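You operate a simulated robot arm through the tools that you are given. There is no shell and no other tool. Be economical: measure what you need, move in short steps, check, and stop when the job is done.

Carry out the task below with a simulated robot arm. There is one attempt and no reset: what you move stays moved.

## Task
Strap the crate down till the pointer shows green, then lock the ratchet.
Fine: black channel on the yellow mark, the strap's orange block in the steel keeper. Set down upright: orange strap block.

It is judged by the outcome, as a careful person would: the job done as asked, and still so three seconds after it is handed in. It fails if anything else is knocked over, pushed out of place, dropped, spilled or broken.

## Robot
A 6-joint arm with a two-finger parallel gripper, fixed in place. Base frame: the origin is at the foot of the arm, x ahead of it, y to its left, z up. Units: cm, degrees, N and s.
Its first joint turns from -166.0 to 166.0 degrees. Payload 3.91 kg.
The tool frame sits at the grasp point between the pads (the TCP): z along the fingers, y along the line on which they close. The tips reach 3 cm beyond it. Largest opening 11 cm; finger width 2, thickness 1; the body of the gripper, 4.8 by 11.2 cm, starts 5.5 cm behind the TCP.
Orientation is that of the tool frame in the base frame, as [roll, pitch, yaw] about the fixed x, y, z axes, in that order (R = Rz(yaw) Ry(pitch) Rx(roll)). With the fingers straight down and closing along the base's y, the tool's x points along the base's -x, its y along +y and its z along -z.

## Interface
- The arm moves only by the tool drive_tool. Its argument "commands" is text: rows parted by semicolons, each of 7 numbers parted by spaces: the shift along the base's x, y, z in units of 200 mm (1.0 is 200 mm), then the turn, a rotation vector about the base's x, y, z in units of 60 degrees (1.0 is 60 degrees), then the opening, from 0 (shut) to 1 (fully open). In form: x y z rx ry rz gripper; .... A call has 1 to 20 rows; each row is the pose to reach, as a shift and turn from the pose commanded when the call began. A call with a number of a shift or a turn outside -1 to 1 is refused whole. Rows are played at 5 a second. More than 5 cm and 8.6 degrees between two rows, or a gripper value outside its range, and nothing of the call is played. Where a pose cannot be reached the arm comes as near as it can. A force on the tool above 90 N (or 10 N above the force at the start of the call, whichever is more), or a blocked arm, ends the call early, and 0.2 s more pass. The fingers move at their own pace (about 10.8 cm/s each) and stop on an object; they squeeze with about 28 N. The grip force told is the motor's: it shows also when the fingers shut on nothing. Time passes only in rows, and 0.2 s behind the last, so rows that repeat a pose let the fingers close. The reply holds the time, the measured pose of the TCP, the force on the tool along the base axes, the opening and the grip force, in the units named above and with some noise, with the torque about the TCP (base axes, N m) and any sound that the robot's microphone picked up.
- Cameras (640 x 400 px; columns grow to the right, rows downward): "scene" is fixed at [22.13, 65.14, 149.14]; the picture's right is [-0.68, -0.73, 0.00], its down [-0.57, 0.53, -0.62] and it looks along [0.46, -0.42, -0.78] (base axes); focal length 214 px, centre (320, 200). "wrist" rides on the gripper at [7.2, 1.7, -10.3] in the tool frame; the picture's right is [-0.23, 0.97, 0.00], its down [-0.76, -0.18, -0.62] and it looks along [-0.61, -0.14, 0.78] (tool axes); focal length 222 px, centre (320, 200). There is no depth. A picture from a camera that has moved, and an enlarged one, comes with that camera's place and axes in the base frame and with its lens.
- camera(camera): a new picture of that camera. It takes no simulated time.
- zoom(camera, box): a new picture of the part [left, top, right, bottom] of that camera's present view, enlarged. It takes no simulated time.
- finish_job(): hands the job in; it is judged then, once.

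Go step by step. Nothing tells you positions but the pictures and the camera data: compare them with the known pose of the tool, close in by small moves and look again before you grip or let go. The budget is 120 turns and 84 pictures, counting those below and the enlarged ones. Unless the task says otherwise, let go and move clear before handing in.

The tools are called as name(argument=value, ...) on one line, values as JSON. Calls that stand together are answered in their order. drive_tool: Moves the arm, as the interface text tells. Its arguments: {"type":"object","properties":{"commands":{"type":"string"}},"required":["commands"]} The other tools are called the same way: camera (camera) takes a picture; zoom (camera, box) takes an enlarged picture of a part of a camera's view; finish_job () hands the job in.

At the start:

```text
t: 0.0
eef_pos: [69.79, 6.96, 119.62]
tcp_rot: [180.0, 0.0, -180.0]
contact_force: [1.1, 0.0, -0.1]
wrist_torque: [-0.02, 0.01, -0.02]
width: 11.02
grasp_force: 0.1
```

scene: 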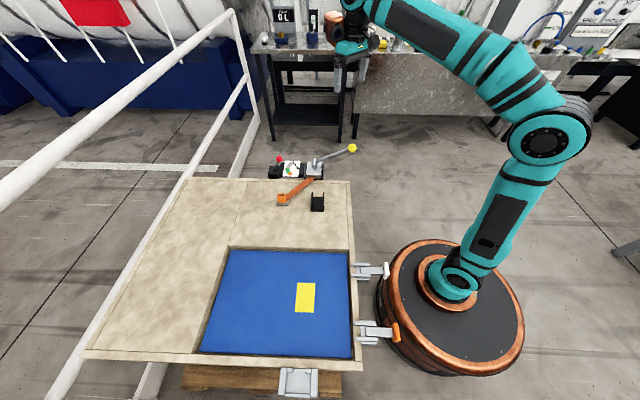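
wrist: 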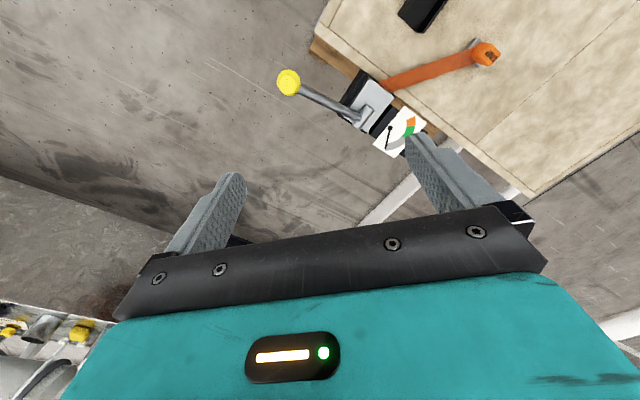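

I see a crate with a ratchet and dial at its far edge, an orange strap, a black channel piece, a yellow mark on a blue panel, and keepers and latches along the crate edges. I'll look closer first.

zoom(camera="scene", box=[240, 130, 370, 220])

zoom(camera="scene", box=[180, 240, 420, 400])

zoom(camera="wrist", box=[260, 0, 540, 170])

```text
4.44 times, centred on (305, 175) of scene
camera zoom: at [22.13, 65.14, 149.14], right [-0.68, -0.73, 0.0], down [-0.57, 0.53, -0.62], along [0.46, -0.42, -0.78], focal length 953 px, centre (387, 311)
```

zoom: 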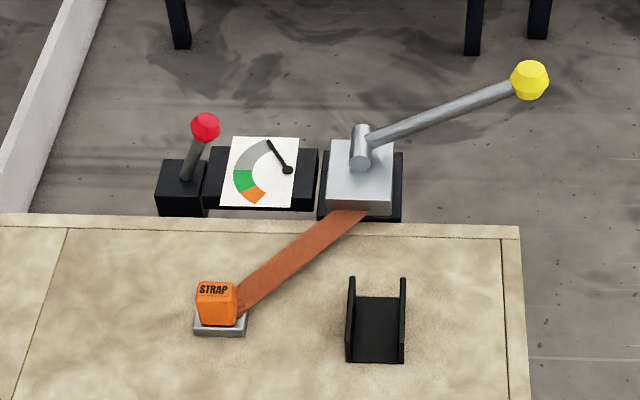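

```text
2.50 times, centred on (300, 320) of scene
camera zoom: at [22.13, 65.14, 149.14], right [-0.68, -0.73, 0.0], down [-0.57, 0.53, -0.62], along [0.46, -0.42, -0.78], focal length 536 px, centre (370, -100)
```

zoom: 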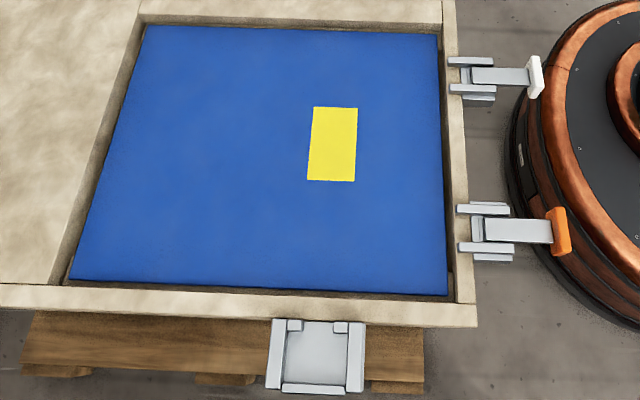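

```text
2.29 times, centred on (400, 85) of wrist
camera zoom: at [62.44, 8.56, 129.94], right [0.23, 0.97, 0.0], down [0.76, -0.18, 0.62], along [0.61, -0.14, -0.78], focal length 508 px, centre (137, 463)
```

zoom: 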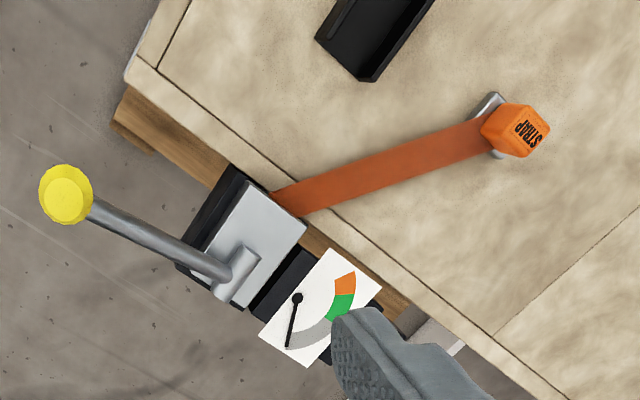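

The strap block is near (75, 39, 79) and the channel near (64, 29, 77). The yellow mark is near (39, 56), the keeper near (25, 71), and the ratchet pivot near (81, 15, 79). I'll turn the tool to the crate's heading and move to a viewing pose.

drive_tool(commands="-0.095 0.154 -0.061 0 0 -0.12 1; -0.19 0.308 -0.122 0 0 -0.24 1; -0.285 0.462 -0.183 0 0 -0.36 1; -0.38 0.616 -0.244 0 0 -0.48 1; -0.475 0.77 -0.305 0 0 -0.6 1; -0.57 0.925 -0.365 0 0 -0.717 1; -0.57 0.925 -0.365 0 0 -0.717 1")

drive_tool(commands="-0.095 0.154 -0.061 0 0 0 1; -0.19 0.308 -0.122 0 0 0 1; -0.285 0.462 -0.183 0 0 0 1; -0.38 0.616 -0.244 0 0 0 1; -0.475 0.77 -0.305 0 0 0 1; -0.57 0.925 -0.365 0 0 0 1; -0.57 0.925 -0.365 0 0 0 1")

camera(camera="wrist")

```text
t: 1.6
eef_pos: [58.35, 25.71, 112.06]
tcp_rot: [180.0, 0.1, 136.9]
contact_force: [0.4, -0.3, 0.1]
wrist_torque: [0.0, -0.02, -0.01]
width: 11.03
grasp_force: 0.1
```

```text
t: 3.2
eef_pos: [46.95, 44.21, 104.97]
tcp_rot: [-180.0, -0.1, 137.0]
contact_force: [0.6, 0.2, 0.2]
wrist_torque: [-0.02, -0.01, 0.0]
width: 11.01
grasp_force: 0.1
```

```text
78 pictures are left
camera wrist: at [42.74, 50.41, 115.34], right [0.83, 0.56, 0.0], down [0.44, -0.65, 0.62], along [0.35, -0.52, -0.78], focal length 222 px, centre (320, 200)
```

wrist: 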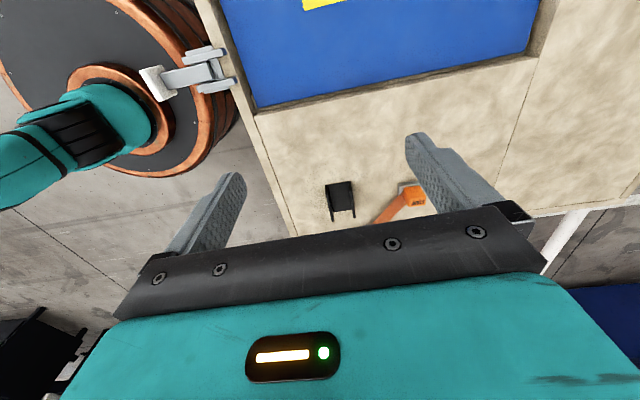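

The crate top works out to z≈76.3. I'll move closer to measure the channel.

drive_tool(commands="0.113 -0.077 -0.17 0 0 0 1; 0.226 -0.154 -0.34 0 0 0 1; 0.34 -0.231 -0.51 0 0 0 1; 0.453 -0.308 -0.68 0 0 0 1; 0.567 -0.385 -0.85 0 0 0 1; 0.567 -0.385 -0.85 0 0 0 1")

camera(camera="wrist")

zoom(camera="scene", box=[260, 150, 340, 220])

```text
t: 4.6
eef_pos: [58.13, 36.37, 87.67]
tcp_rot: [180.0, 0.0, 137.0]
contact_force: [0.2, -0.4, 0.8]
wrist_torque: [-0.01, -0.01, -0.02]
width: 11.01
grasp_force: 0.0
```

```text
77 pictures are left
camera wrist: at [53.82, 42.53, 98.02], right [0.83, 0.56, 0.0], down [0.44, -0.65, 0.62], along [0.35, -0.52, -0.78], focal length 222 px, centre (320, 200)
```

wrist: 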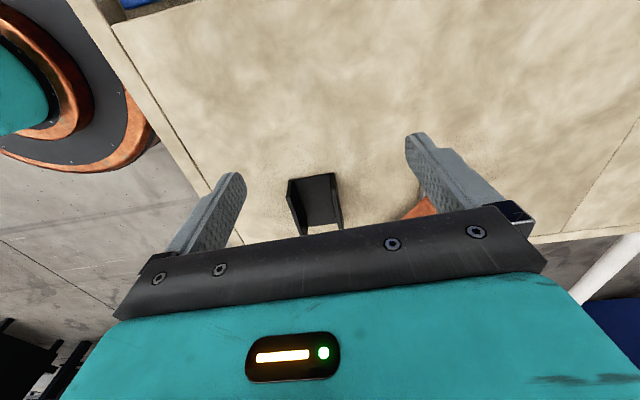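

```text
5.71 times, centred on (300, 185) of scene
camera zoom: at [22.13, 65.14, 149.14], right [-0.68, -0.73, 0.0], down [-0.57, 0.53, -0.62], along [0.46, -0.42, -0.78], focal length 1226 px, centre (434, 286)
```

zoom: 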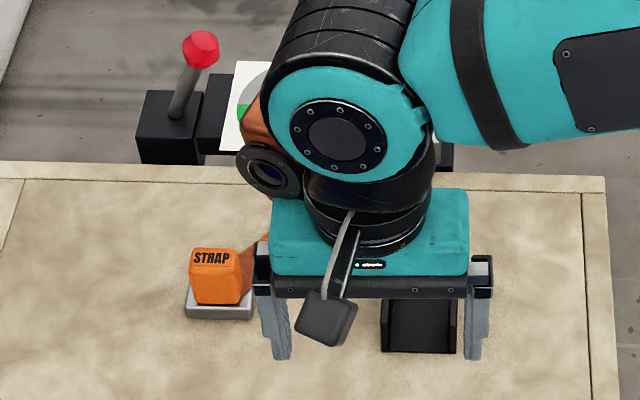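

The channel is now in view between the fingers. I'll enlarge that part.

zoom(camera="wrist", box=[260, 150, 380, 240])

```text
4.44 times, centred on (320, 195) of wrist
camera zoom: at [53.82, 42.53, 98.02], right [0.83, 0.56, 0.0], down [0.44, -0.65, 0.62], along [0.35, -0.52, -0.78], focal length 987 px, centre (320, 222)
```

zoom: 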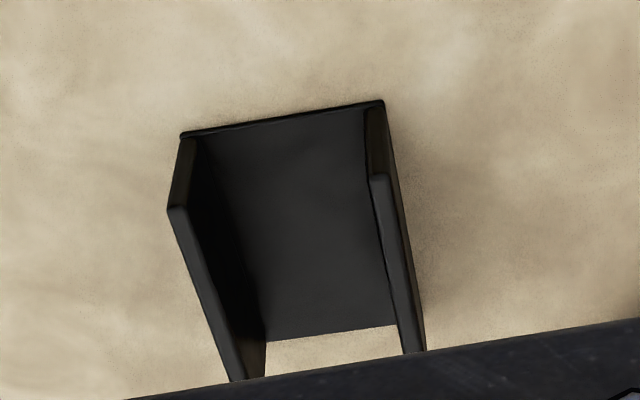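

The channel is centred near (63.5, 27.5), 5.4 wide, 7.8 long, with walls about 3 cm high, lying along −46°. I'll move over it and lower with the fingers open.

drive_tool(commands="0.09 -0.148 0 0 0 -0.018 1; 0.18 -0.296 0 0 0 -0.018 1; 0.268 -0.443 0 0 0 -0.018 1; 0.268 -0.443 -0.12 0 0 -0.018 1; 0.268 -0.443 -0.18 0 0 -0.018 1; 0.268 -0.443 -0.18 0 0 -0.018 1")

camera(camera="wrist")

zoom(camera="scene", box=[260, 150, 340, 220])

```text
t: 6.0
eef_pos: [63.82, 27.41, 84.22]
tcp_rot: [-180.0, -0.1, 136.0]
contact_force: [0.7, -0.3, -0.6]
wrist_torque: [0.02, 0.01, 0.03]
width: 11.0
grasp_force: 0.1
```

```text
74 pictures are left
camera wrist: at [59.64, 33.61, 94.65], right [0.84, 0.54, 0.0], down [0.42, -0.66, 0.62], along [0.34, -0.52, -0.78], focal length 222 px, centre (320, 200)
```

wrist: 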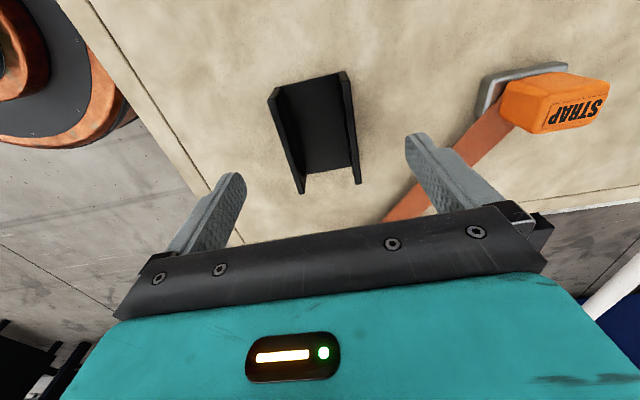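

```text
5.71 times, centred on (300, 185) of scene
camera zoom: at [22.13, 65.14, 149.14], right [-0.68, -0.73, 0.0], down [-0.57, 0.53, -0.62], along [0.46, -0.42, -0.78], focal length 1226 px, centre (434, 286)
```

zoom: 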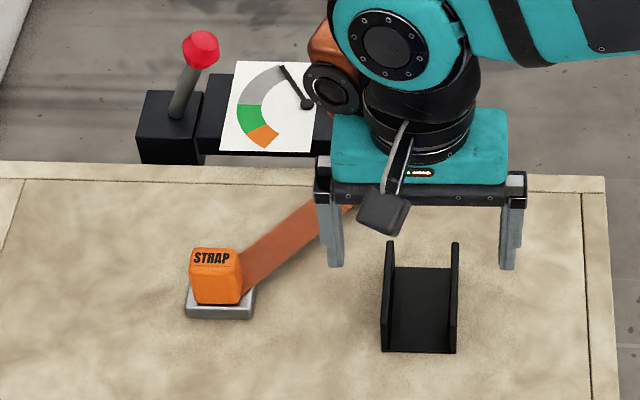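

The estimate holds at about (63.5, 27.6). I'll lower and close on the channel's outer walls.

drive_tool(commands="-0.014 0.008 -0.1 0 0 0 1; -0.014 0.008 -0.195 0 0 0 1; -0.014 0.008 -0.195 0 0 0 0.8; -0.014 0.008 -0.195 0 0 0 0.6; -0.014 0.008 -0.195 0 0 0 0.4; -0.014 0.008 -0.195 0 0 0 0.3; -0.014 0.008 -0.195 0 0 0 0.3")

zoom(camera="scene", box=[260, 150, 340, 220])

```text
t: 7.6
eef_pos: [63.38, 27.55, 80.53]
tcp_rot: [-180.0, 0.0, 135.8]
contact_force: [0.0, -1.0, -0.1]
wrist_torque: [0.01, -0.05, 0.01]
width: 5.43
grasp_force: 28.0
```

```text
5.71 times, centred on (300, 185) of scene
camera zoom: at [22.13, 65.14, 149.14], right [-0.68, -0.73, 0.0], down [-0.57, 0.53, -0.62], along [0.46, -0.42, -0.78], focal length 1226 px, centre (434, 286)
```

zoom: 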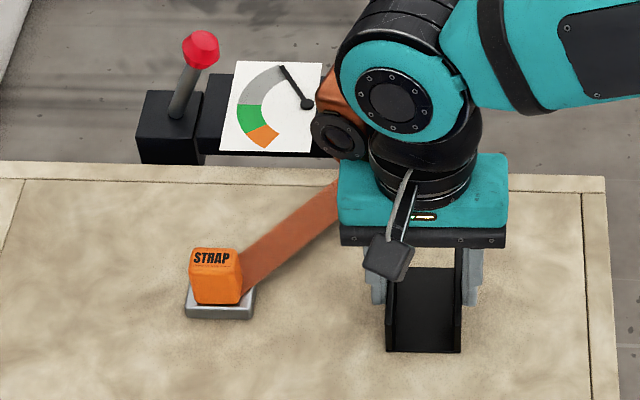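

The channel is gripped. I'll lift it and carry it toward the yellow mark.

drive_tool(commands="0 0 0.15 0 0 0 0.3; 0 0 0.35 0 0 0 0.3; 0 0 0.5 0 0 0 0.3; -0.125 0.16 0.575 0 0 0 0.3; -0.25 0.32 0.575 0 0 0 0.3; -0.375 0.48 0.575 0 0 0 0.3; -0.5 0.64 0.575 0 0 0 0.3; -0.625 0.8 0.575 0 0 0 0.3;  -0.75 0.96 0.575 0 0 0 0.3; -0.75 0.96 0.575 0 0 0 0.3")

camera(camera="wrist")

camera(camera="scene")

```text
t: 9.8
eef_pos: [48.52, 46.62, 91.93]
tcp_rot: [180.0, 0.0, 135.8]
contact_force: [0.5, 0.7, 0.5]
wrist_torque: [0.04, 0.02, -0.01]
width: 3.34
grasp_force: 0.2
```

```text
71 pictures are left
camera wrist: at [44.33, 52.81, 102.35], right [0.84, 0.54, 0.0], down [0.42, -0.66, 0.62], along [0.34, -0.52, -0.78], focal length 222 px, centre (320, 200)
```

wrist: 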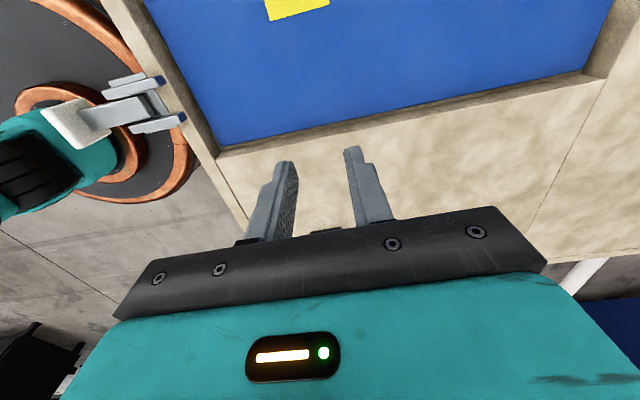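

```text
70 pictures are left
```

scene: 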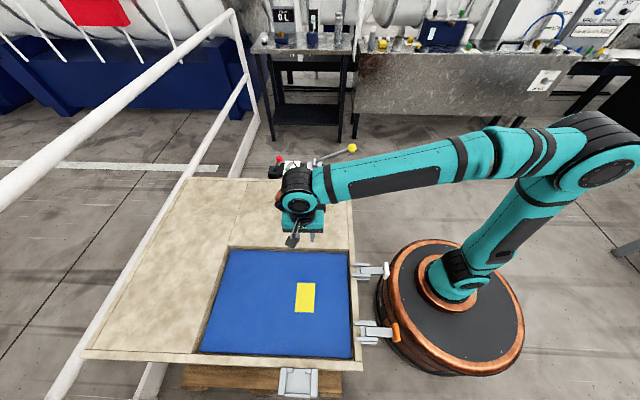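

The fingers slipped off the channel during the lift. I'll continue to the mark to measure it, then see where the channel ended up.

drive_tool(commands="-0.125 0.16 0 0 0 0 0.5; -0.25 0.32 0 0 0 0 0.7; -0.375 0.48 0 0 0 0 1; -0.5 0.64 0 0 0 0 1; -0.625 0.8 0 0 0 0 1;  -0.75 0.96 0 0 0 0 1; -0.75 0.96 0 0 0 0 1")

camera(camera="wrist")

zoom(camera="scene", box=[260, 150, 340, 220])

```text
t: 11.4
eef_pos: [33.06, 65.92, 92.16]
tcp_rot: [180.0, 0.0, 135.8]
contact_force: [-0.7, -0.1, 0.0]
wrist_torque: [0.01, -0.04, 0.03]
width: 10.98
grasp_force: 0.1
```

```text
69 pictures are left
camera wrist: at [28.96, 72.08, 102.57], right [0.84, 0.54, 0.0], down [0.42, -0.66, 0.62], along [0.34, -0.52, -0.78], focal length 222 px, centre (320, 200)
```

wrist: 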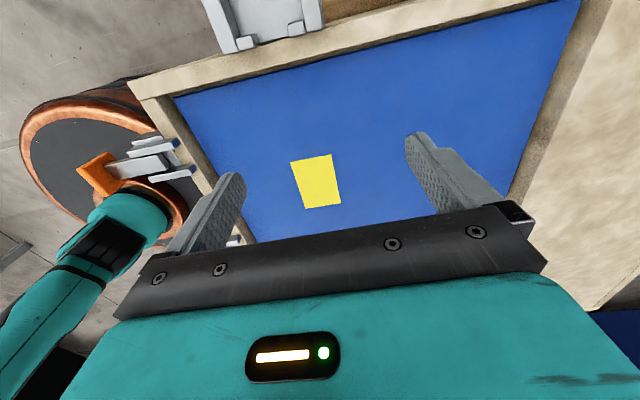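

```text
5.71 times, centred on (300, 185) of scene
camera zoom: at [22.13, 65.14, 149.14], right [-0.68, -0.73, 0.0], down [-0.57, 0.53, -0.62], along [0.46, -0.42, -0.78], focal length 1226 px, centre (434, 286)
```

zoom: 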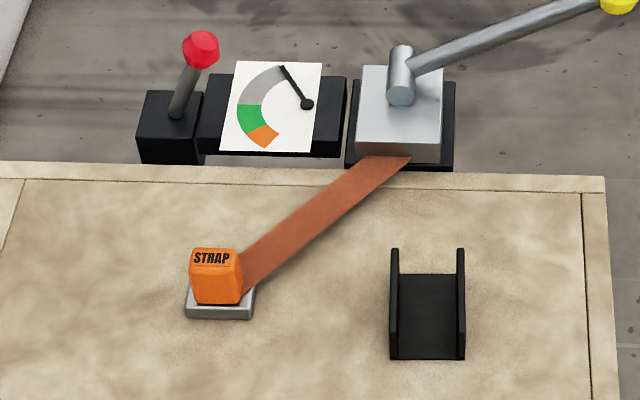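

The channel is still upright, shifted about 0.6 cm. I'll measure the yellow mark and keeper from here.

zoom(camera="wrist", box=[260, 130, 380, 220])

zoom(camera="wrist", box=[180, 0, 360, 110])

zoom(camera="scene", box=[250, 270, 350, 340])

```text
4.44 times, centred on (320, 175) of wrist
camera zoom: at [28.96, 72.08, 102.57], right [0.84, 0.54, 0.0], down [0.42, -0.66, 0.62], along [0.34, -0.52, -0.78], focal length 987 px, centre (320, 311)
```

zoom: 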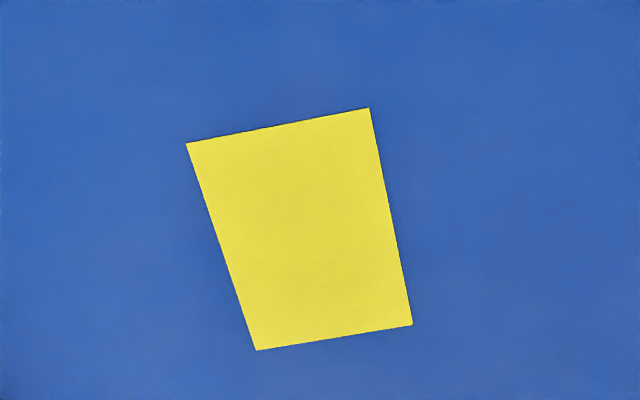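

```text
3.56 times, centred on (270, 55) of wrist
camera zoom: at [28.96, 72.08, 102.57], right [0.84, 0.54, 0.0], down [0.42, -0.66, 0.62], along [0.34, -0.52, -0.78], focal length 790 px, centre (498, 716)
```

zoom: 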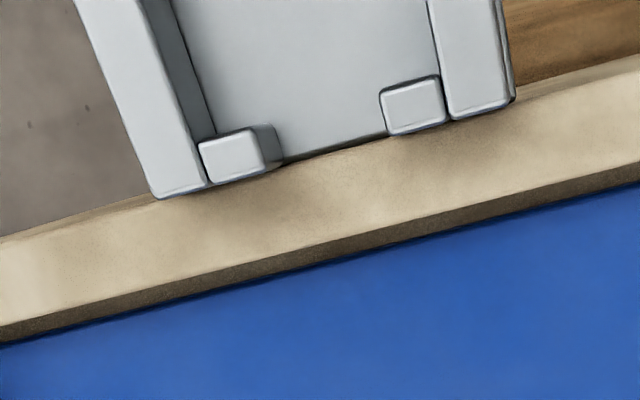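

```text
5.71 times, centred on (300, 305) of scene
camera zoom: at [22.13, 65.14, 149.14], right [-0.68, -0.73, 0.0], down [-0.57, 0.53, -0.62], along [0.46, -0.42, -0.78], focal length 1226 px, centre (434, -400)
```

zoom: 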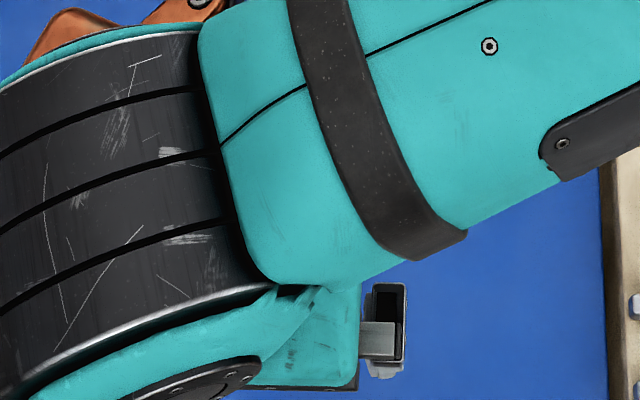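

The mark is centred near (39.1, 56), aligned at −45°. I'll go back to the channel and grip deeper this time, lifting slowly.

drive_tool(commands="0.125 -0.16 0 0 0 0 1; 0.25 -0.32 0 0 0 0 1; 0.375 -0.48 0 0 0 0 1; 0.5 -0.64 0 0 0 0 1; 0.625 -0.8 0 0 0 0 1;  0.75 -0.96 0 0 0 0 1; 0.75 -0.96 0 0 0 0 1")

drive_tool(commands="0.125 -0.16 0 0 0 0 1; 0.25 -0.32 0 0 0 0 1; 0.375 -0.48 -0.05 0 0 0 1; 0.5 -0.64 -0.1 0 0 0 1; 0.625 -0.8 -0.2 0 0 0 1; 0.735 -0.946 -0.3 0 0 0 1; 0.735 -0.946 -0.37 0 0 0 1; 0.735 -0.946 -0.37 0 0 0 1")

camera(camera="wrist")

```text
t: 13.0
eef_pos: [48.12, 46.69, 92.11]
tcp_rot: [180.0, 0.0, 135.9]
contact_force: [0.6, -0.7, -0.3]
wrist_torque: [0.01, 0.04, -0.02]
width: 10.99
grasp_force: 0.0
```

```text
t: 14.8
eef_pos: [63.02, 27.66, 84.46]
tcp_rot: [-179.9, 0.1, 135.9]
contact_force: [-0.7, 0.7, 0.4]
wrist_torque: [-0.01, 0.0, 0.0]
width: 11.01
grasp_force: 0.1
```

```text
64 pictures are left
camera wrist: at [58.92, 33.9, 94.83], right [0.84, 0.54, 0.0], down [0.42, -0.66, 0.62], along [0.34, -0.52, -0.78], focal length 222 px, centre (320, 200)
```

wrist: 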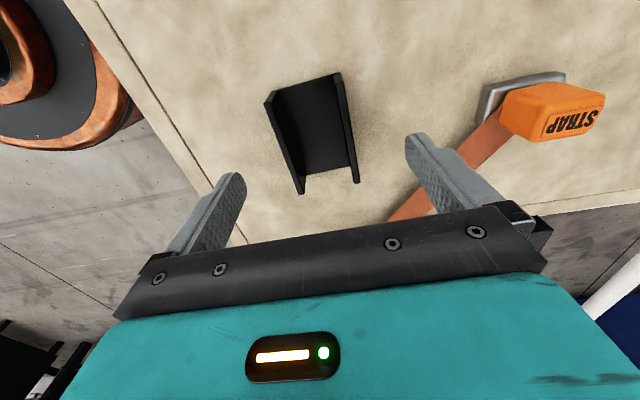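

The channel sits in the same place relative to the tool, so I'll lower further and close fully.

drive_tool(commands="-0.005 0.003 -0.12 0 0 0 1; -0.005 0.003 -0.2 0 0 0 1; -0.005 0.003 -0.24 0 0 0 1; -0.005 0.003 -0.24 0 0 0 0.7; -0.005 0.003 -0.24 0 0 0 0.4; -0.005 0.003 -0.24 0 0 0 0; -0.005 0.003 -0.24 0 0 0 0; -0.005 0.003 -0.24 0 0 0 0")

drive_tool(commands="0 0 0.02 0 0 0 0; 0 0 0.04 0 0 0 0; 0 0 0.07 0 0 0 0; 0 0 0.1 0 0 0 0; 0 0 0.1 0 0 0 0")

zoom(camera="scene", box=[260, 150, 340, 220])

```text
t: 16.6
eef_pos: [62.92, 27.76, 79.97]
tcp_rot: [-180.0, 0.0, 135.8]
contact_force: [0.5, 0.0, 1.9]
wrist_torque: [0.01, -0.06, 0.01]
width: 5.43
grasp_force: 28.2
```

```text
t: 17.8
eef_pos: [62.9, 27.91, 81.79]
tcp_rot: [179.9, 0.0, 135.9]
contact_force: [-0.7, -0.3, -0.6]
wrist_torque: [0.0, -0.01, 0.04]
width: 5.39
grasp_force: 27.7
```

```text
5.71 times, centred on (300, 185) of scene
camera zoom: at [22.13, 65.14, 149.14], right [-0.68, -0.73, 0.0], down [-0.57, 0.53, -0.62], along [0.46, -0.42, -0.78], focal length 1226 px, centre (434, 286)
```

zoom: 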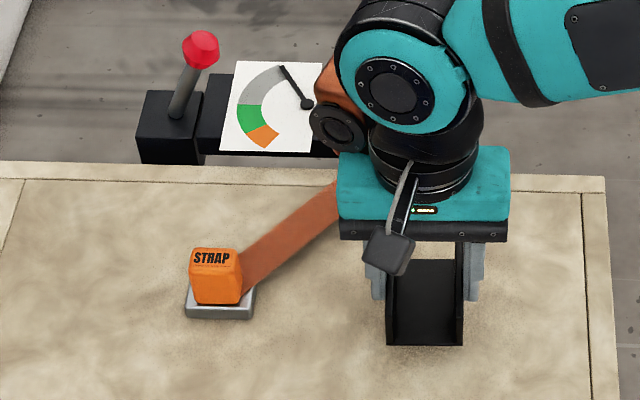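

It appears lifted. I'll lift a bit more and check before carrying.

drive_tool(commands="0 0 0.06 0 0 0 0; 0 0 0.12 0 0 0 0; 0 0 0.18 0 0 0 0; 0 0 0.24 0 0 0 0; 0 0 0.3 0 0 0 0; 0 0 0.3 0 0 0 0")

camera(camera="wrist")

```text
t: 19.2
eef_pos: [62.94, 27.99, 87.75]
tcp_rot: [180.0, 0.0, 135.9]
contact_force: [0.6, -0.2, -1.1]
wrist_torque: [-0.01, 0.02, -0.01]
width: 5.4
grasp_force: 28.0
```

```text
62 pictures are left
camera wrist: at [58.85, 34.13, 98.1], right [0.84, 0.54, 0.0], down [0.42, -0.66, 0.62], along [0.34, -0.52, -0.78], focal length 222 px, centre (320, 200)
```

wrist: 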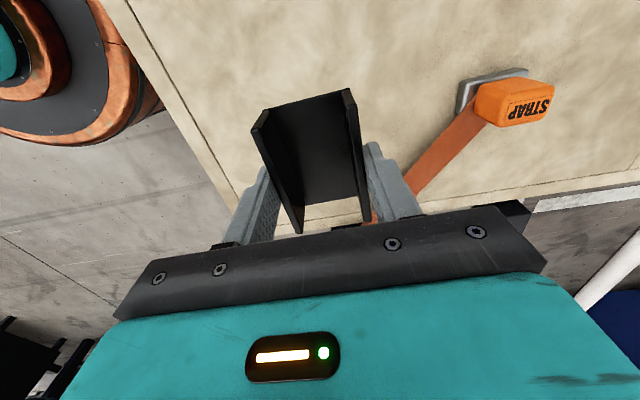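

The channel is held firmly. I'll carry it to above the yellow mark.

drive_tool(commands="-0.06 0.07 0 0 0 0 0; -0.16 0.19 0 0 0 0 0; -0.28 0.33 0 0 0 0 0; -0.4 0.47 0 0 0 0 0; -0.52 0.61 0 0 0 0 0; -0.64 0.75 0 0 0 0 0; -0.74 0.87 0 0 0 0 0; -0.81 0.95 0 0 0 -0.015 0; -0.81 0.95 0 0 0 -0.015 0")

drive_tool(commands="-0.07 0.08 -0.02 0 0 0 0; -0.15 0.18 -0.05 0 0 0 0; -0.23 0.27 -0.1 0 0 0 0; -0.29 0.33 -0.15 0 0 0 0; -0.38 0.45 -0.2 0 0 0 0; -0.38 0.45 -0.2 0 0 0 0; -0.38 0.45 -0.2 0 0 0 0")

camera(camera="wrist")

zoom(camera="scene", box=[250, 250, 350, 330])

```text
t: 21.2
eef_pos: [46.68, 46.9, 87.5]
tcp_rot: [179.9, 0.0, 134.9]
contact_force: [-0.9, -0.4, -1.1]
wrist_torque: [0.01, 0.02, -0.03]
width: 5.45
grasp_force: 27.7
```

```text
t: 22.8
eef_pos: [39.38, 55.56, 83.47]
tcp_rot: [-179.9, -0.1, 135.0]
contact_force: [0.2, 0.2, -0.6]
wrist_torque: [0.01, -0.02, 0.02]
width: 5.44
grasp_force: 27.6
```

```text
61 pictures are left
camera wrist: at [35.32, 61.98, 93.9], right [0.85, 0.53, 0.0], down [0.41, -0.66, 0.62], along [0.33, -0.53, -0.78], focal length 222 px, centre (320, 200)
```

wrist: 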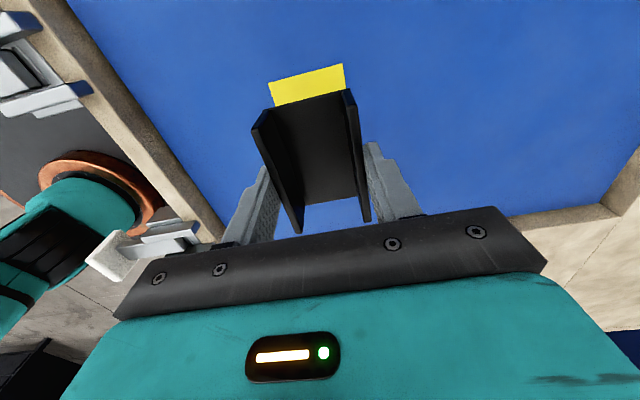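

```text
5.00 times, centred on (300, 290) of scene
camera zoom: at [22.13, 65.14, 149.14], right [-0.68, -0.73, 0.0], down [-0.57, 0.53, -0.62], along [0.46, -0.42, -0.78], focal length 1072 px, centre (420, -250)
```

zoom: 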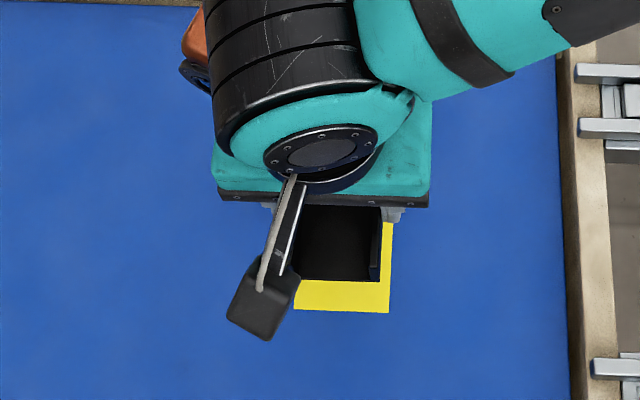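

The channel is close to the mark. I'll enlarge the view for the fine offset.

zoom(camera="wrist", box=[230, 50, 390, 150])

```text
4.00 times, centred on (310, 100) of wrist
camera zoom: at [35.32, 61.98, 93.9], right [0.85, 0.53, 0.0], down [0.41, -0.66, 0.62], along [0.33, -0.53, -0.78], focal length 888 px, centre (360, 600)
```

zoom: 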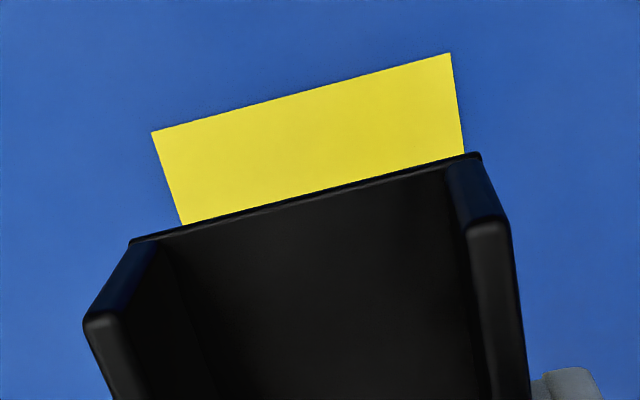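

The channel bottom is at z≈79.9 and the lid at ≈74.3. A small sideways correction of 0.2 cm is needed. I'll apply it and lower to just above.

drive_tool(commands="-0.007 -0.007 -0.06 0 0 0 0; -0.007 -0.007 -0.12 0 0 0 0; -0.007 -0.007 -0.18 0 0 0 0; -0.007 -0.007 -0.23 0 0 0 0; -0.007 -0.007 -0.23 0 0 0 0; -0.007 -0.007 -0.23 0 0 0 0")

zoom(camera="wrist", box=[230, 50, 390, 150])

zoom(camera="scene", box=[250, 250, 350, 330])

```text
t: 24.2
eef_pos: [39.09, 55.56, 79.12]
tcp_rot: [180.0, 0.0, 135.1]
contact_force: [-0.3, -0.1, -0.1]
wrist_torque: [-0.01, -0.03, 0.01]
width: 5.43
grasp_force: 27.3
```

```text
4.00 times, centred on (310, 100) of wrist
camera zoom: at [35.04, 61.88, 89.41], right [0.85, 0.53, 0.0], down [0.41, -0.66, 0.62], along [0.33, -0.53, -0.78], focal length 888 px, centre (360, 600)
```

zoom: 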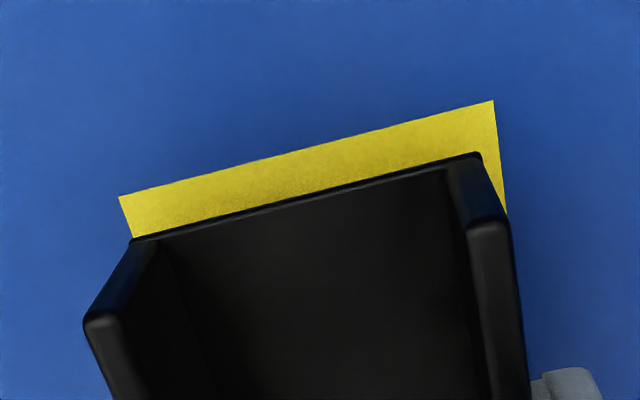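

```text
5.00 times, centred on (300, 290) of scene
camera zoom: at [22.13, 65.14, 149.14], right [-0.68, -0.73, 0.0], down [-0.57, 0.53, -0.62], along [0.46, -0.42, -0.78], focal length 1072 px, centre (420, -250)
```

zoom: 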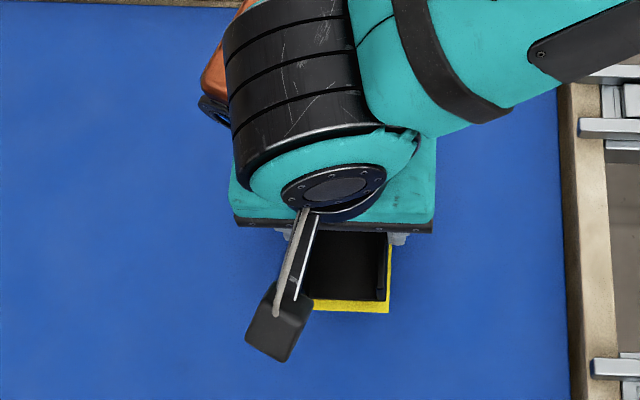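

The fit is within about 1.5 mm. I'll make the last correction and set it down.

drive_tool(commands="0.007 -0.002 -0.02 0 0 0 0; 0.007 -0.002 -0.04 0 0 0 0; 0.007 -0.002 -0.055 0 0 0 0; 0.007 -0.002 -0.055 0 0 0 0")

zoom(camera="wrist", box=[230, 50, 390, 150])

```text
t: 25.2
eef_pos: [39.16, 55.75, 78.25]
tcp_rot: [179.9, 0.0, 134.9]
contact_force: [1.5, -0.1, 25.3]
wrist_torque: [-0.07, -0.04, 0.02]
width: 5.42
grasp_force: 28.0
```

```text
4.00 times, centred on (310, 100) of wrist
camera zoom: at [35.11, 61.94, 88.58], right [0.85, 0.53, 0.0], down [0.41, -0.67, 0.62], along [0.33, -0.53, -0.78], focal length 888 px, centre (360, 600)
```

zoom: 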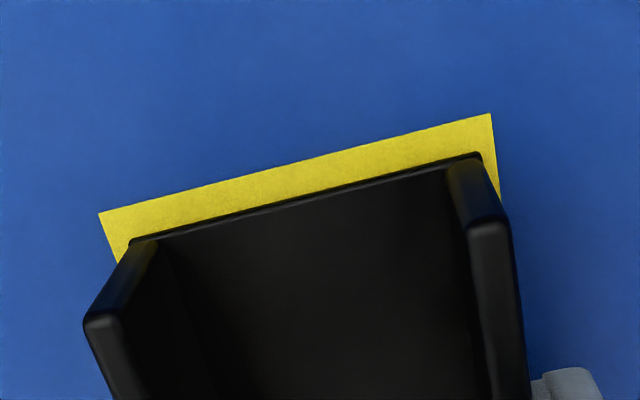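

The channel is set down centred on the mark, with even margins. I'll release and rise.

drive_tool(commands="0 0 0.008 0 0 0 0; 0 0 0.008 0 0 0 0.6; 0 0 0.008 0 0 0 0.7; 0 0 0.008 0 0 0 0.7; 0 0 0.1 0 0 0 0.7; 0 0 0.3 0 0 0 0.7; 0 0 0.5 0 0 0 0.7; 0 0 0.5 0 0 0 0.7")

camera(camera="wrist")

```text
t: 27.0
eef_pos: [39.26, 55.86, 87.91]
tcp_rot: [179.9, -0.1, 135.0]
contact_force: [0.1, -0.7, -0.8]
wrist_torque: [-0.01, -0.01, -0.02]
width: 7.72
grasp_force: 0.2
```

```text
55 pictures are left
camera wrist: at [35.18, 62.08, 98.25], right [0.85, 0.53, 0.0], down [0.41, -0.66, 0.62], along [0.33, -0.53, -0.78], focal length 222 px, centre (320, 200)
```

wrist: 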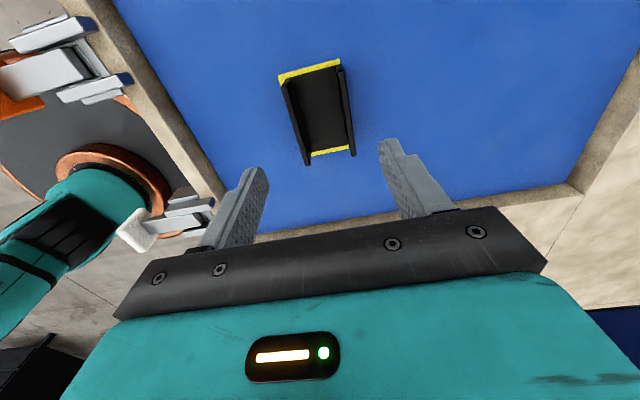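

The channel is placed well. Next I'll view the keeper, which is just beyond, before fetching the block.

drive_tool(commands="-0.14 0.17 0.05 0 0 0 1; -0.28 0.34 0.1 0 0 0 1; -0.42 0.51 0.1 0 0 0 1; -0.56 0.68 0.1 0 0 0 1; -0.7 0.85 0.1 0 0 0 1; -0.84 0.99 0.1 0 0 0 1; -0.84 0.99 0.1 0 0 0 1")

camera(camera="wrist")

zoom(camera="scene", box=[250, 340, 350, 400])

```text
t: 28.6
eef_pos: [22.27, 75.59, 89.97]
tcp_rot: [180.0, 0.1, 134.9]
contact_force: [0.7, 0.2, -0.2]
wrist_torque: [0.0, 0.05, -0.04]
width: 11.01
grasp_force: 0.1
```

```text
54 pictures are left
camera wrist: at [18.25, 81.79, 100.4], right [0.85, 0.53, 0.0], down [0.41, -0.66, 0.62], along [0.33, -0.53, -0.78], focal length 222 px, centre (320, 200)
```

wrist: 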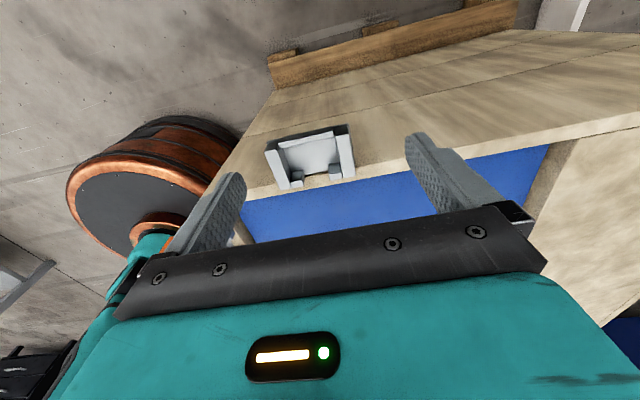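

```text
6.40 times, centred on (300, 370) of scene
camera zoom: at [22.13, 65.14, 149.14], right [-0.68, -0.73, 0.0], down [-0.57, 0.53, -0.62], along [0.46, -0.42, -0.78], focal length 1373 px, centre (448, -888)
```

zoom: 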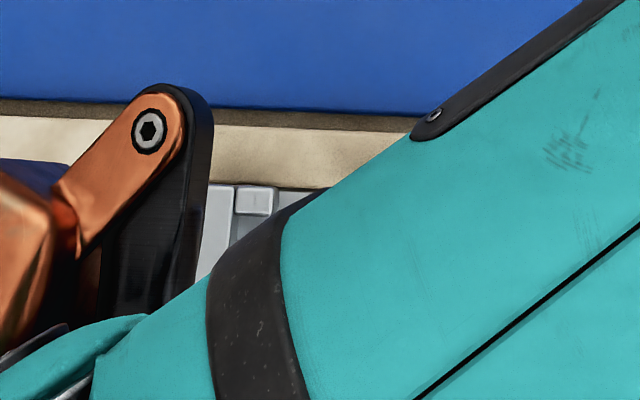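

zoom(camera="wrist", box=[250, 110, 370, 200])

```text
4.44 times, centred on (310, 155) of wrist
camera zoom: at [18.25, 81.79, 100.4], right [0.85, 0.53, 0.0], down [0.41, -0.66, 0.62], along [0.33, -0.53, -0.78], focal length 987 px, centre (364, 400)
```

zoom: 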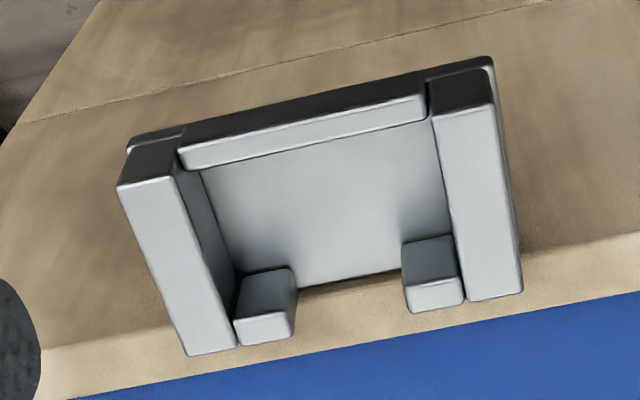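

The keeper pocket centre is at about (24.3, 70.7): rail tops at z≈78, floor ≈75.4, interior about 6.6×3.8, with the strap gap facing the ratchet. Now I'll go to the orange block.

drive_tool(commands="0.2 -0.1 0.05 0 0 0 1; 0.4 -0.2 0.1 0 0 0 1; 0.6 -0.3 0.1 0 0 0 1; 0.8 -0.4 0.1 0 0 0 1; 1 -0.5 0.1 0 0 0 1; 1 -0.5 0.1 0 0 0 1")

drive_tool(commands="0.2 -0.13 0 0 0 0 1; 0.4 -0.26 0 0 0 0 1; 0.6 -0.4 0 0 0 0 1; 0.8 -0.53 0 0 0 0 1; 1 -0.66 0 0 0 0 1; 1 -0.66 0 0 0 0 1")

drive_tool(commands="0.15 -0.15 -0.05 0 0 0 1; 0.3 -0.3 -0.1 0 0 0 1; 0.3 -0.3 -0.1 0 0 0 1")

camera(camera="wrist")

zoom(camera="scene", box=[240, 130, 370, 220])

```text
t: 30.0
eef_pos: [42.83, 65.2, 92.24]
tcp_rot: [-179.9, 0.0, 135.0]
contact_force: [0.8, -0.1, -0.3]
wrist_torque: [0.0, 0.0, -0.01]
width: 10.97
grasp_force: 0.1
```

```text
t: 31.4
eef_pos: [62.38, 52.01, 91.99]
tcp_rot: [179.9, 0.0, 135.0]
contact_force: [0.1, 0.2, 0.2]
wrist_torque: [0.0, -0.04, -0.02]
width: 11.01
grasp_force: 0.2
```

```text
t: 32.2
eef_pos: [68.13, 46.21, 90.01]
tcp_rot: [-180.0, 0.0, 135.1]
contact_force: [-0.2, -0.5, -0.4]
wrist_torque: [0.0, 0.01, -0.02]
width: 11.0
grasp_force: 0.0
```

```text
51 pictures are left
camera wrist: at [64.17, 52.5, 100.32], right [0.85, 0.53, 0.0], down [0.41, -0.66, 0.62], along [0.33, -0.53, -0.78], focal length 222 px, centre (320, 200)
```

wrist: 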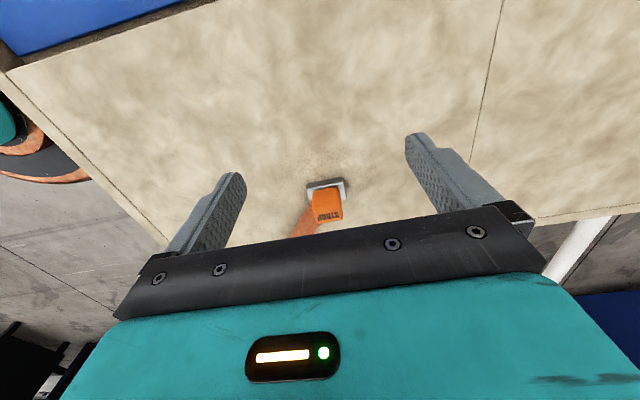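

```text
4.44 times, centred on (305, 175) of scene
camera zoom: at [22.13, 65.14, 149.14], right [-0.68, -0.73, 0.0], down [-0.57, 0.53, -0.62], along [0.46, -0.42, -0.78], focal length 953 px, centre (387, 311)
```

zoom: 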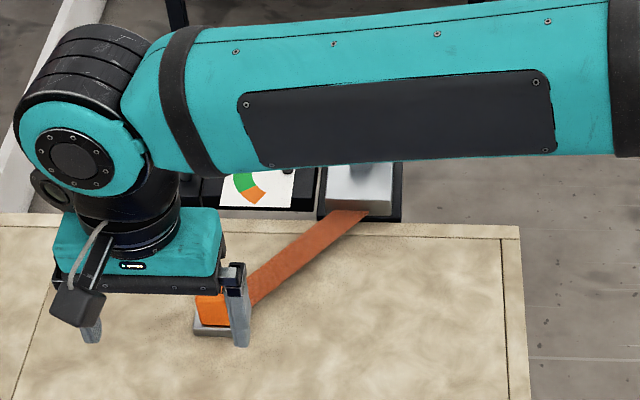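

zoom(camera="wrist", box=[280, 160, 370, 230])

```text
5.71 times, centred on (325, 195) of wrist
camera zoom: at [64.17, 52.5, 100.32], right [0.85, 0.53, 0.0], down [0.41, -0.66, 0.62], along [0.33, -0.53, -0.78], focal length 1269 px, centre (291, 229)
```

zoom: 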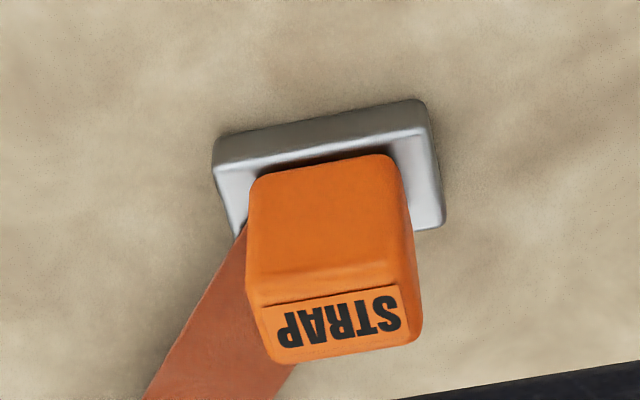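

The block is centred at about (74.35, 38.0), 3.5 wide, with its top at z≈81.6 and resting on a small steel plate. I'll move above it.

drive_tool(commands="0.1 -0.13 0 0 0 0 0.8; 0.2 -0.26 0 0 0 0 0.8; 0.311 -0.41 0 0 0 0 0.7; 0.311 -0.41 -0.12 0 0 0 0.7; 0.311 -0.41 -0.12 0 0 0 0.7")

zoom(camera="wrist", box=[220, 60, 420, 210])

zoom(camera="scene", box=[250, 160, 330, 220])

```text
t: 33.4
eef_pos: [74.65, 38.13, 87.86]
tcp_rot: [180.0, 0.1, 135.0]
contact_force: [0.1, -0.2, 1.3]
wrist_torque: [-0.01, 0.01, -0.02]
width: 7.66
grasp_force: 0.1
```

```text
2.67 times, centred on (320, 135) of wrist
camera zoom: at [70.72, 44.41, 98.21], right [0.85, 0.53, 0.0], down [0.41, -0.66, 0.62], along [0.33, -0.53, -0.78], focal length 592 px, centre (320, 373)
```

zoom: 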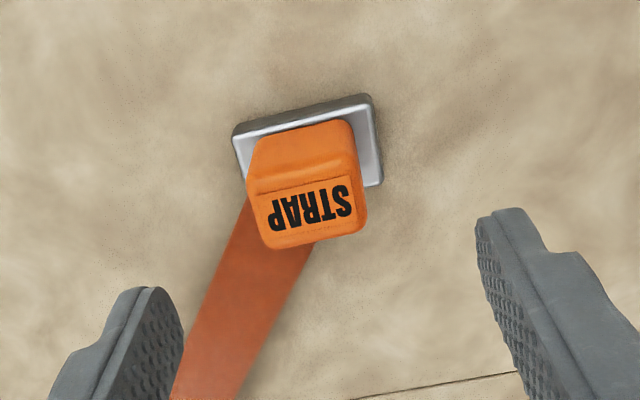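

```text
6.67 times, centred on (290, 190) of scene
camera zoom: at [22.13, 65.14, 149.14], right [-0.68, -0.73, 0.0], down [-0.57, 0.53, -0.62], along [0.46, -0.42, -0.78], focal length 1430 px, centre (520, 267)
```

zoom: 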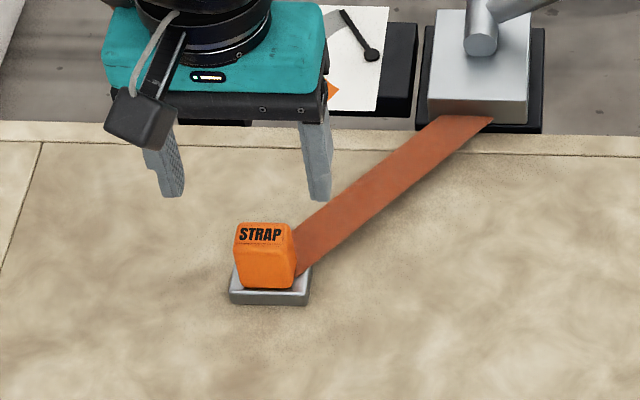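

The refined block centre is (74.25, 38.1). I'll lower and grip.

drive_tool(commands="-0.018 0 -0.1 0 0 0 0.7; -0.018 0 -0.2 0 0 0 0.7; -0.018 0 -0.3 0 0 0 0.7; -0.018 0 -0.3 0 0 0 0.7; -0.018 0 -0.3 0 0 0 0.4; -0.018 0 -0.3 0 0 0 0; -0.018 0 -0.3 0 0 0 0; -0.018 0 -0.3 0 0 0 0")

camera(camera="wrist")

```text
t: 35.2
eef_pos: [74.1, 38.05, 81.77]
tcp_rot: [-179.9, 0.0, 135.0]
contact_force: [-0.5, 0.2, 0.6]
wrist_torque: [-0.04, 0.06, 0.0]
width: 3.36
grasp_force: 27.6
```

```text
46 pictures are left
camera wrist: at [70.1, 44.29, 92.13], right [0.85, 0.53, 0.0], down [0.41, -0.66, 0.62], along [0.33, -0.53, -0.78], focal length 222 px, centre (320, 200)
```

wrist: 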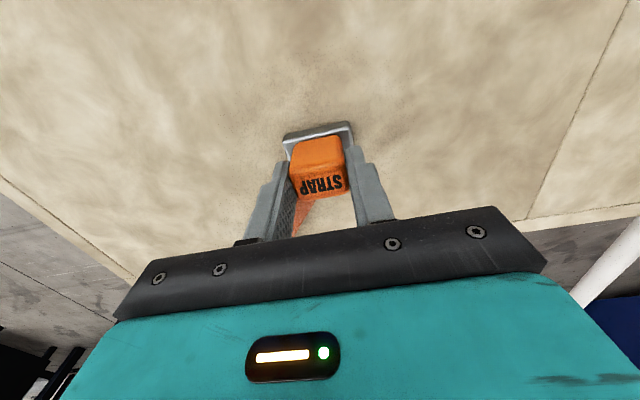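

The block is gripped (3.4 cm wide). I'll lift slowly and check.

drive_tool(commands="0 0 0.03 0 0 0 0; 0 0 0.08 0 0 0 0; 0 0 0.16 0 0 0 0; 0 0 0.26 0 0 0 0; 0 0 0.38 0 0 0 0; 0 0 0.5 0 0 0 0; 0 0 0.5 0 0 0 0")

camera(camera="wrist")

```text
t: 36.8
eef_pos: [74.26, 38.17, 91.76]
tcp_rot: [180.0, -0.1, 135.0]
contact_force: [0.4, 0.2, -1.5]
wrist_torque: [-0.02, 0.03, -0.02]
width: 3.35
grasp_force: 28.3
```

```text
45 pictures are left
camera wrist: at [70.22, 44.45, 102.16], right [0.85, 0.53, 0.0], down [0.41, -0.66, 0.62], along [0.33, -0.53, -0.78], focal length 222 px, centre (320, 200)
```

wrist: 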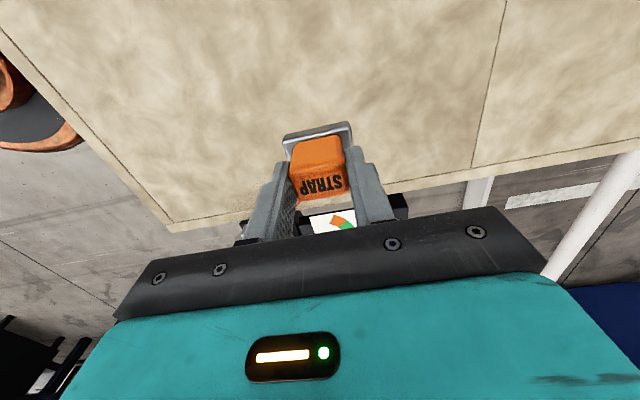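

The steel foot is part of the block (4.9 wide), so it fits in the keeper pocket behind the stops. I'll carry it over at height.

drive_tool(commands="-0.06 0.04 0 0 0 0 0; -0.18 0.12 0 0 0 0 0; -0.34 0.22 0 0 0 0 0; -0.5 0.325 0 0 0 0 0; -0.67 0.44 0 0 0 0 0; -0.84 0.55 0 0 0 0 0; -0.96 0.62 0 0 0 0 0; -0.96 0.62 0 0 0 0 0")

drive_tool(commands="-0.06 0.04 0 0 0 0 0; -0.18 0.12 0 0 0 0 0; -0.34 0.22 0 0 0 0 0; -0.5 0.325 0 0 0 0 0; -0.67 0.44 0 0 0 0 0; -0.84 0.55 0 0 0 0 0; -0.96 0.62 0 0 0 0 0; -0.96 0.62 0 0 0 0 0")

camera(camera="wrist")

camera(camera="scene")

```text
t: 38.6
eef_pos: [54.71, 50.48, 91.68]
tcp_rot: [180.0, 0.1, 134.9]
contact_force: [-0.1, -0.2, -1.1]
wrist_torque: [-0.02, 0.02, 0.04]
width: 3.34
grasp_force: 27.9
```

```text
t: 40.4
eef_pos: [35.81, 62.95, 91.39]
tcp_rot: [180.0, 0.0, 135.0]
contact_force: [0.2, 0.7, -0.6]
wrist_torque: [-0.01, -0.03, 0.0]
width: 3.37
grasp_force: 28.3
```

```text
44 pictures are left
camera wrist: at [31.77, 69.21, 101.8], right [0.85, 0.53, 0.0], down [0.41, -0.66, 0.62], along [0.33, -0.53, -0.78], focal length 222 px, centre (320, 200)
```

wrist: 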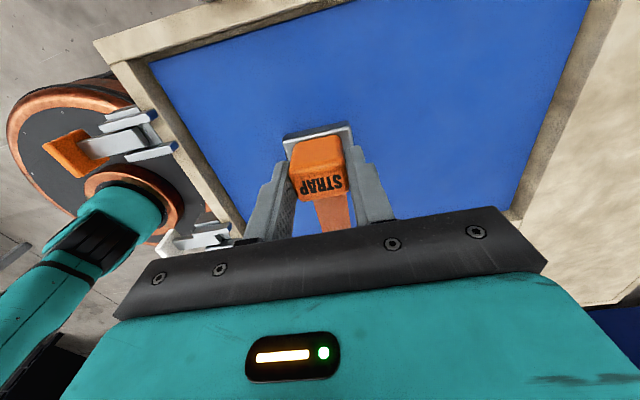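

```text
43 pictures are left
```

scene: 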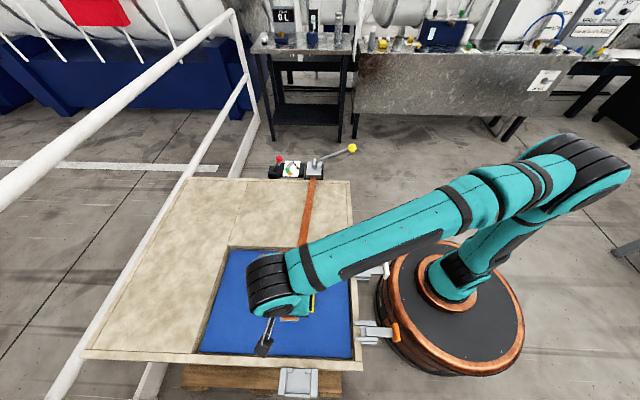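

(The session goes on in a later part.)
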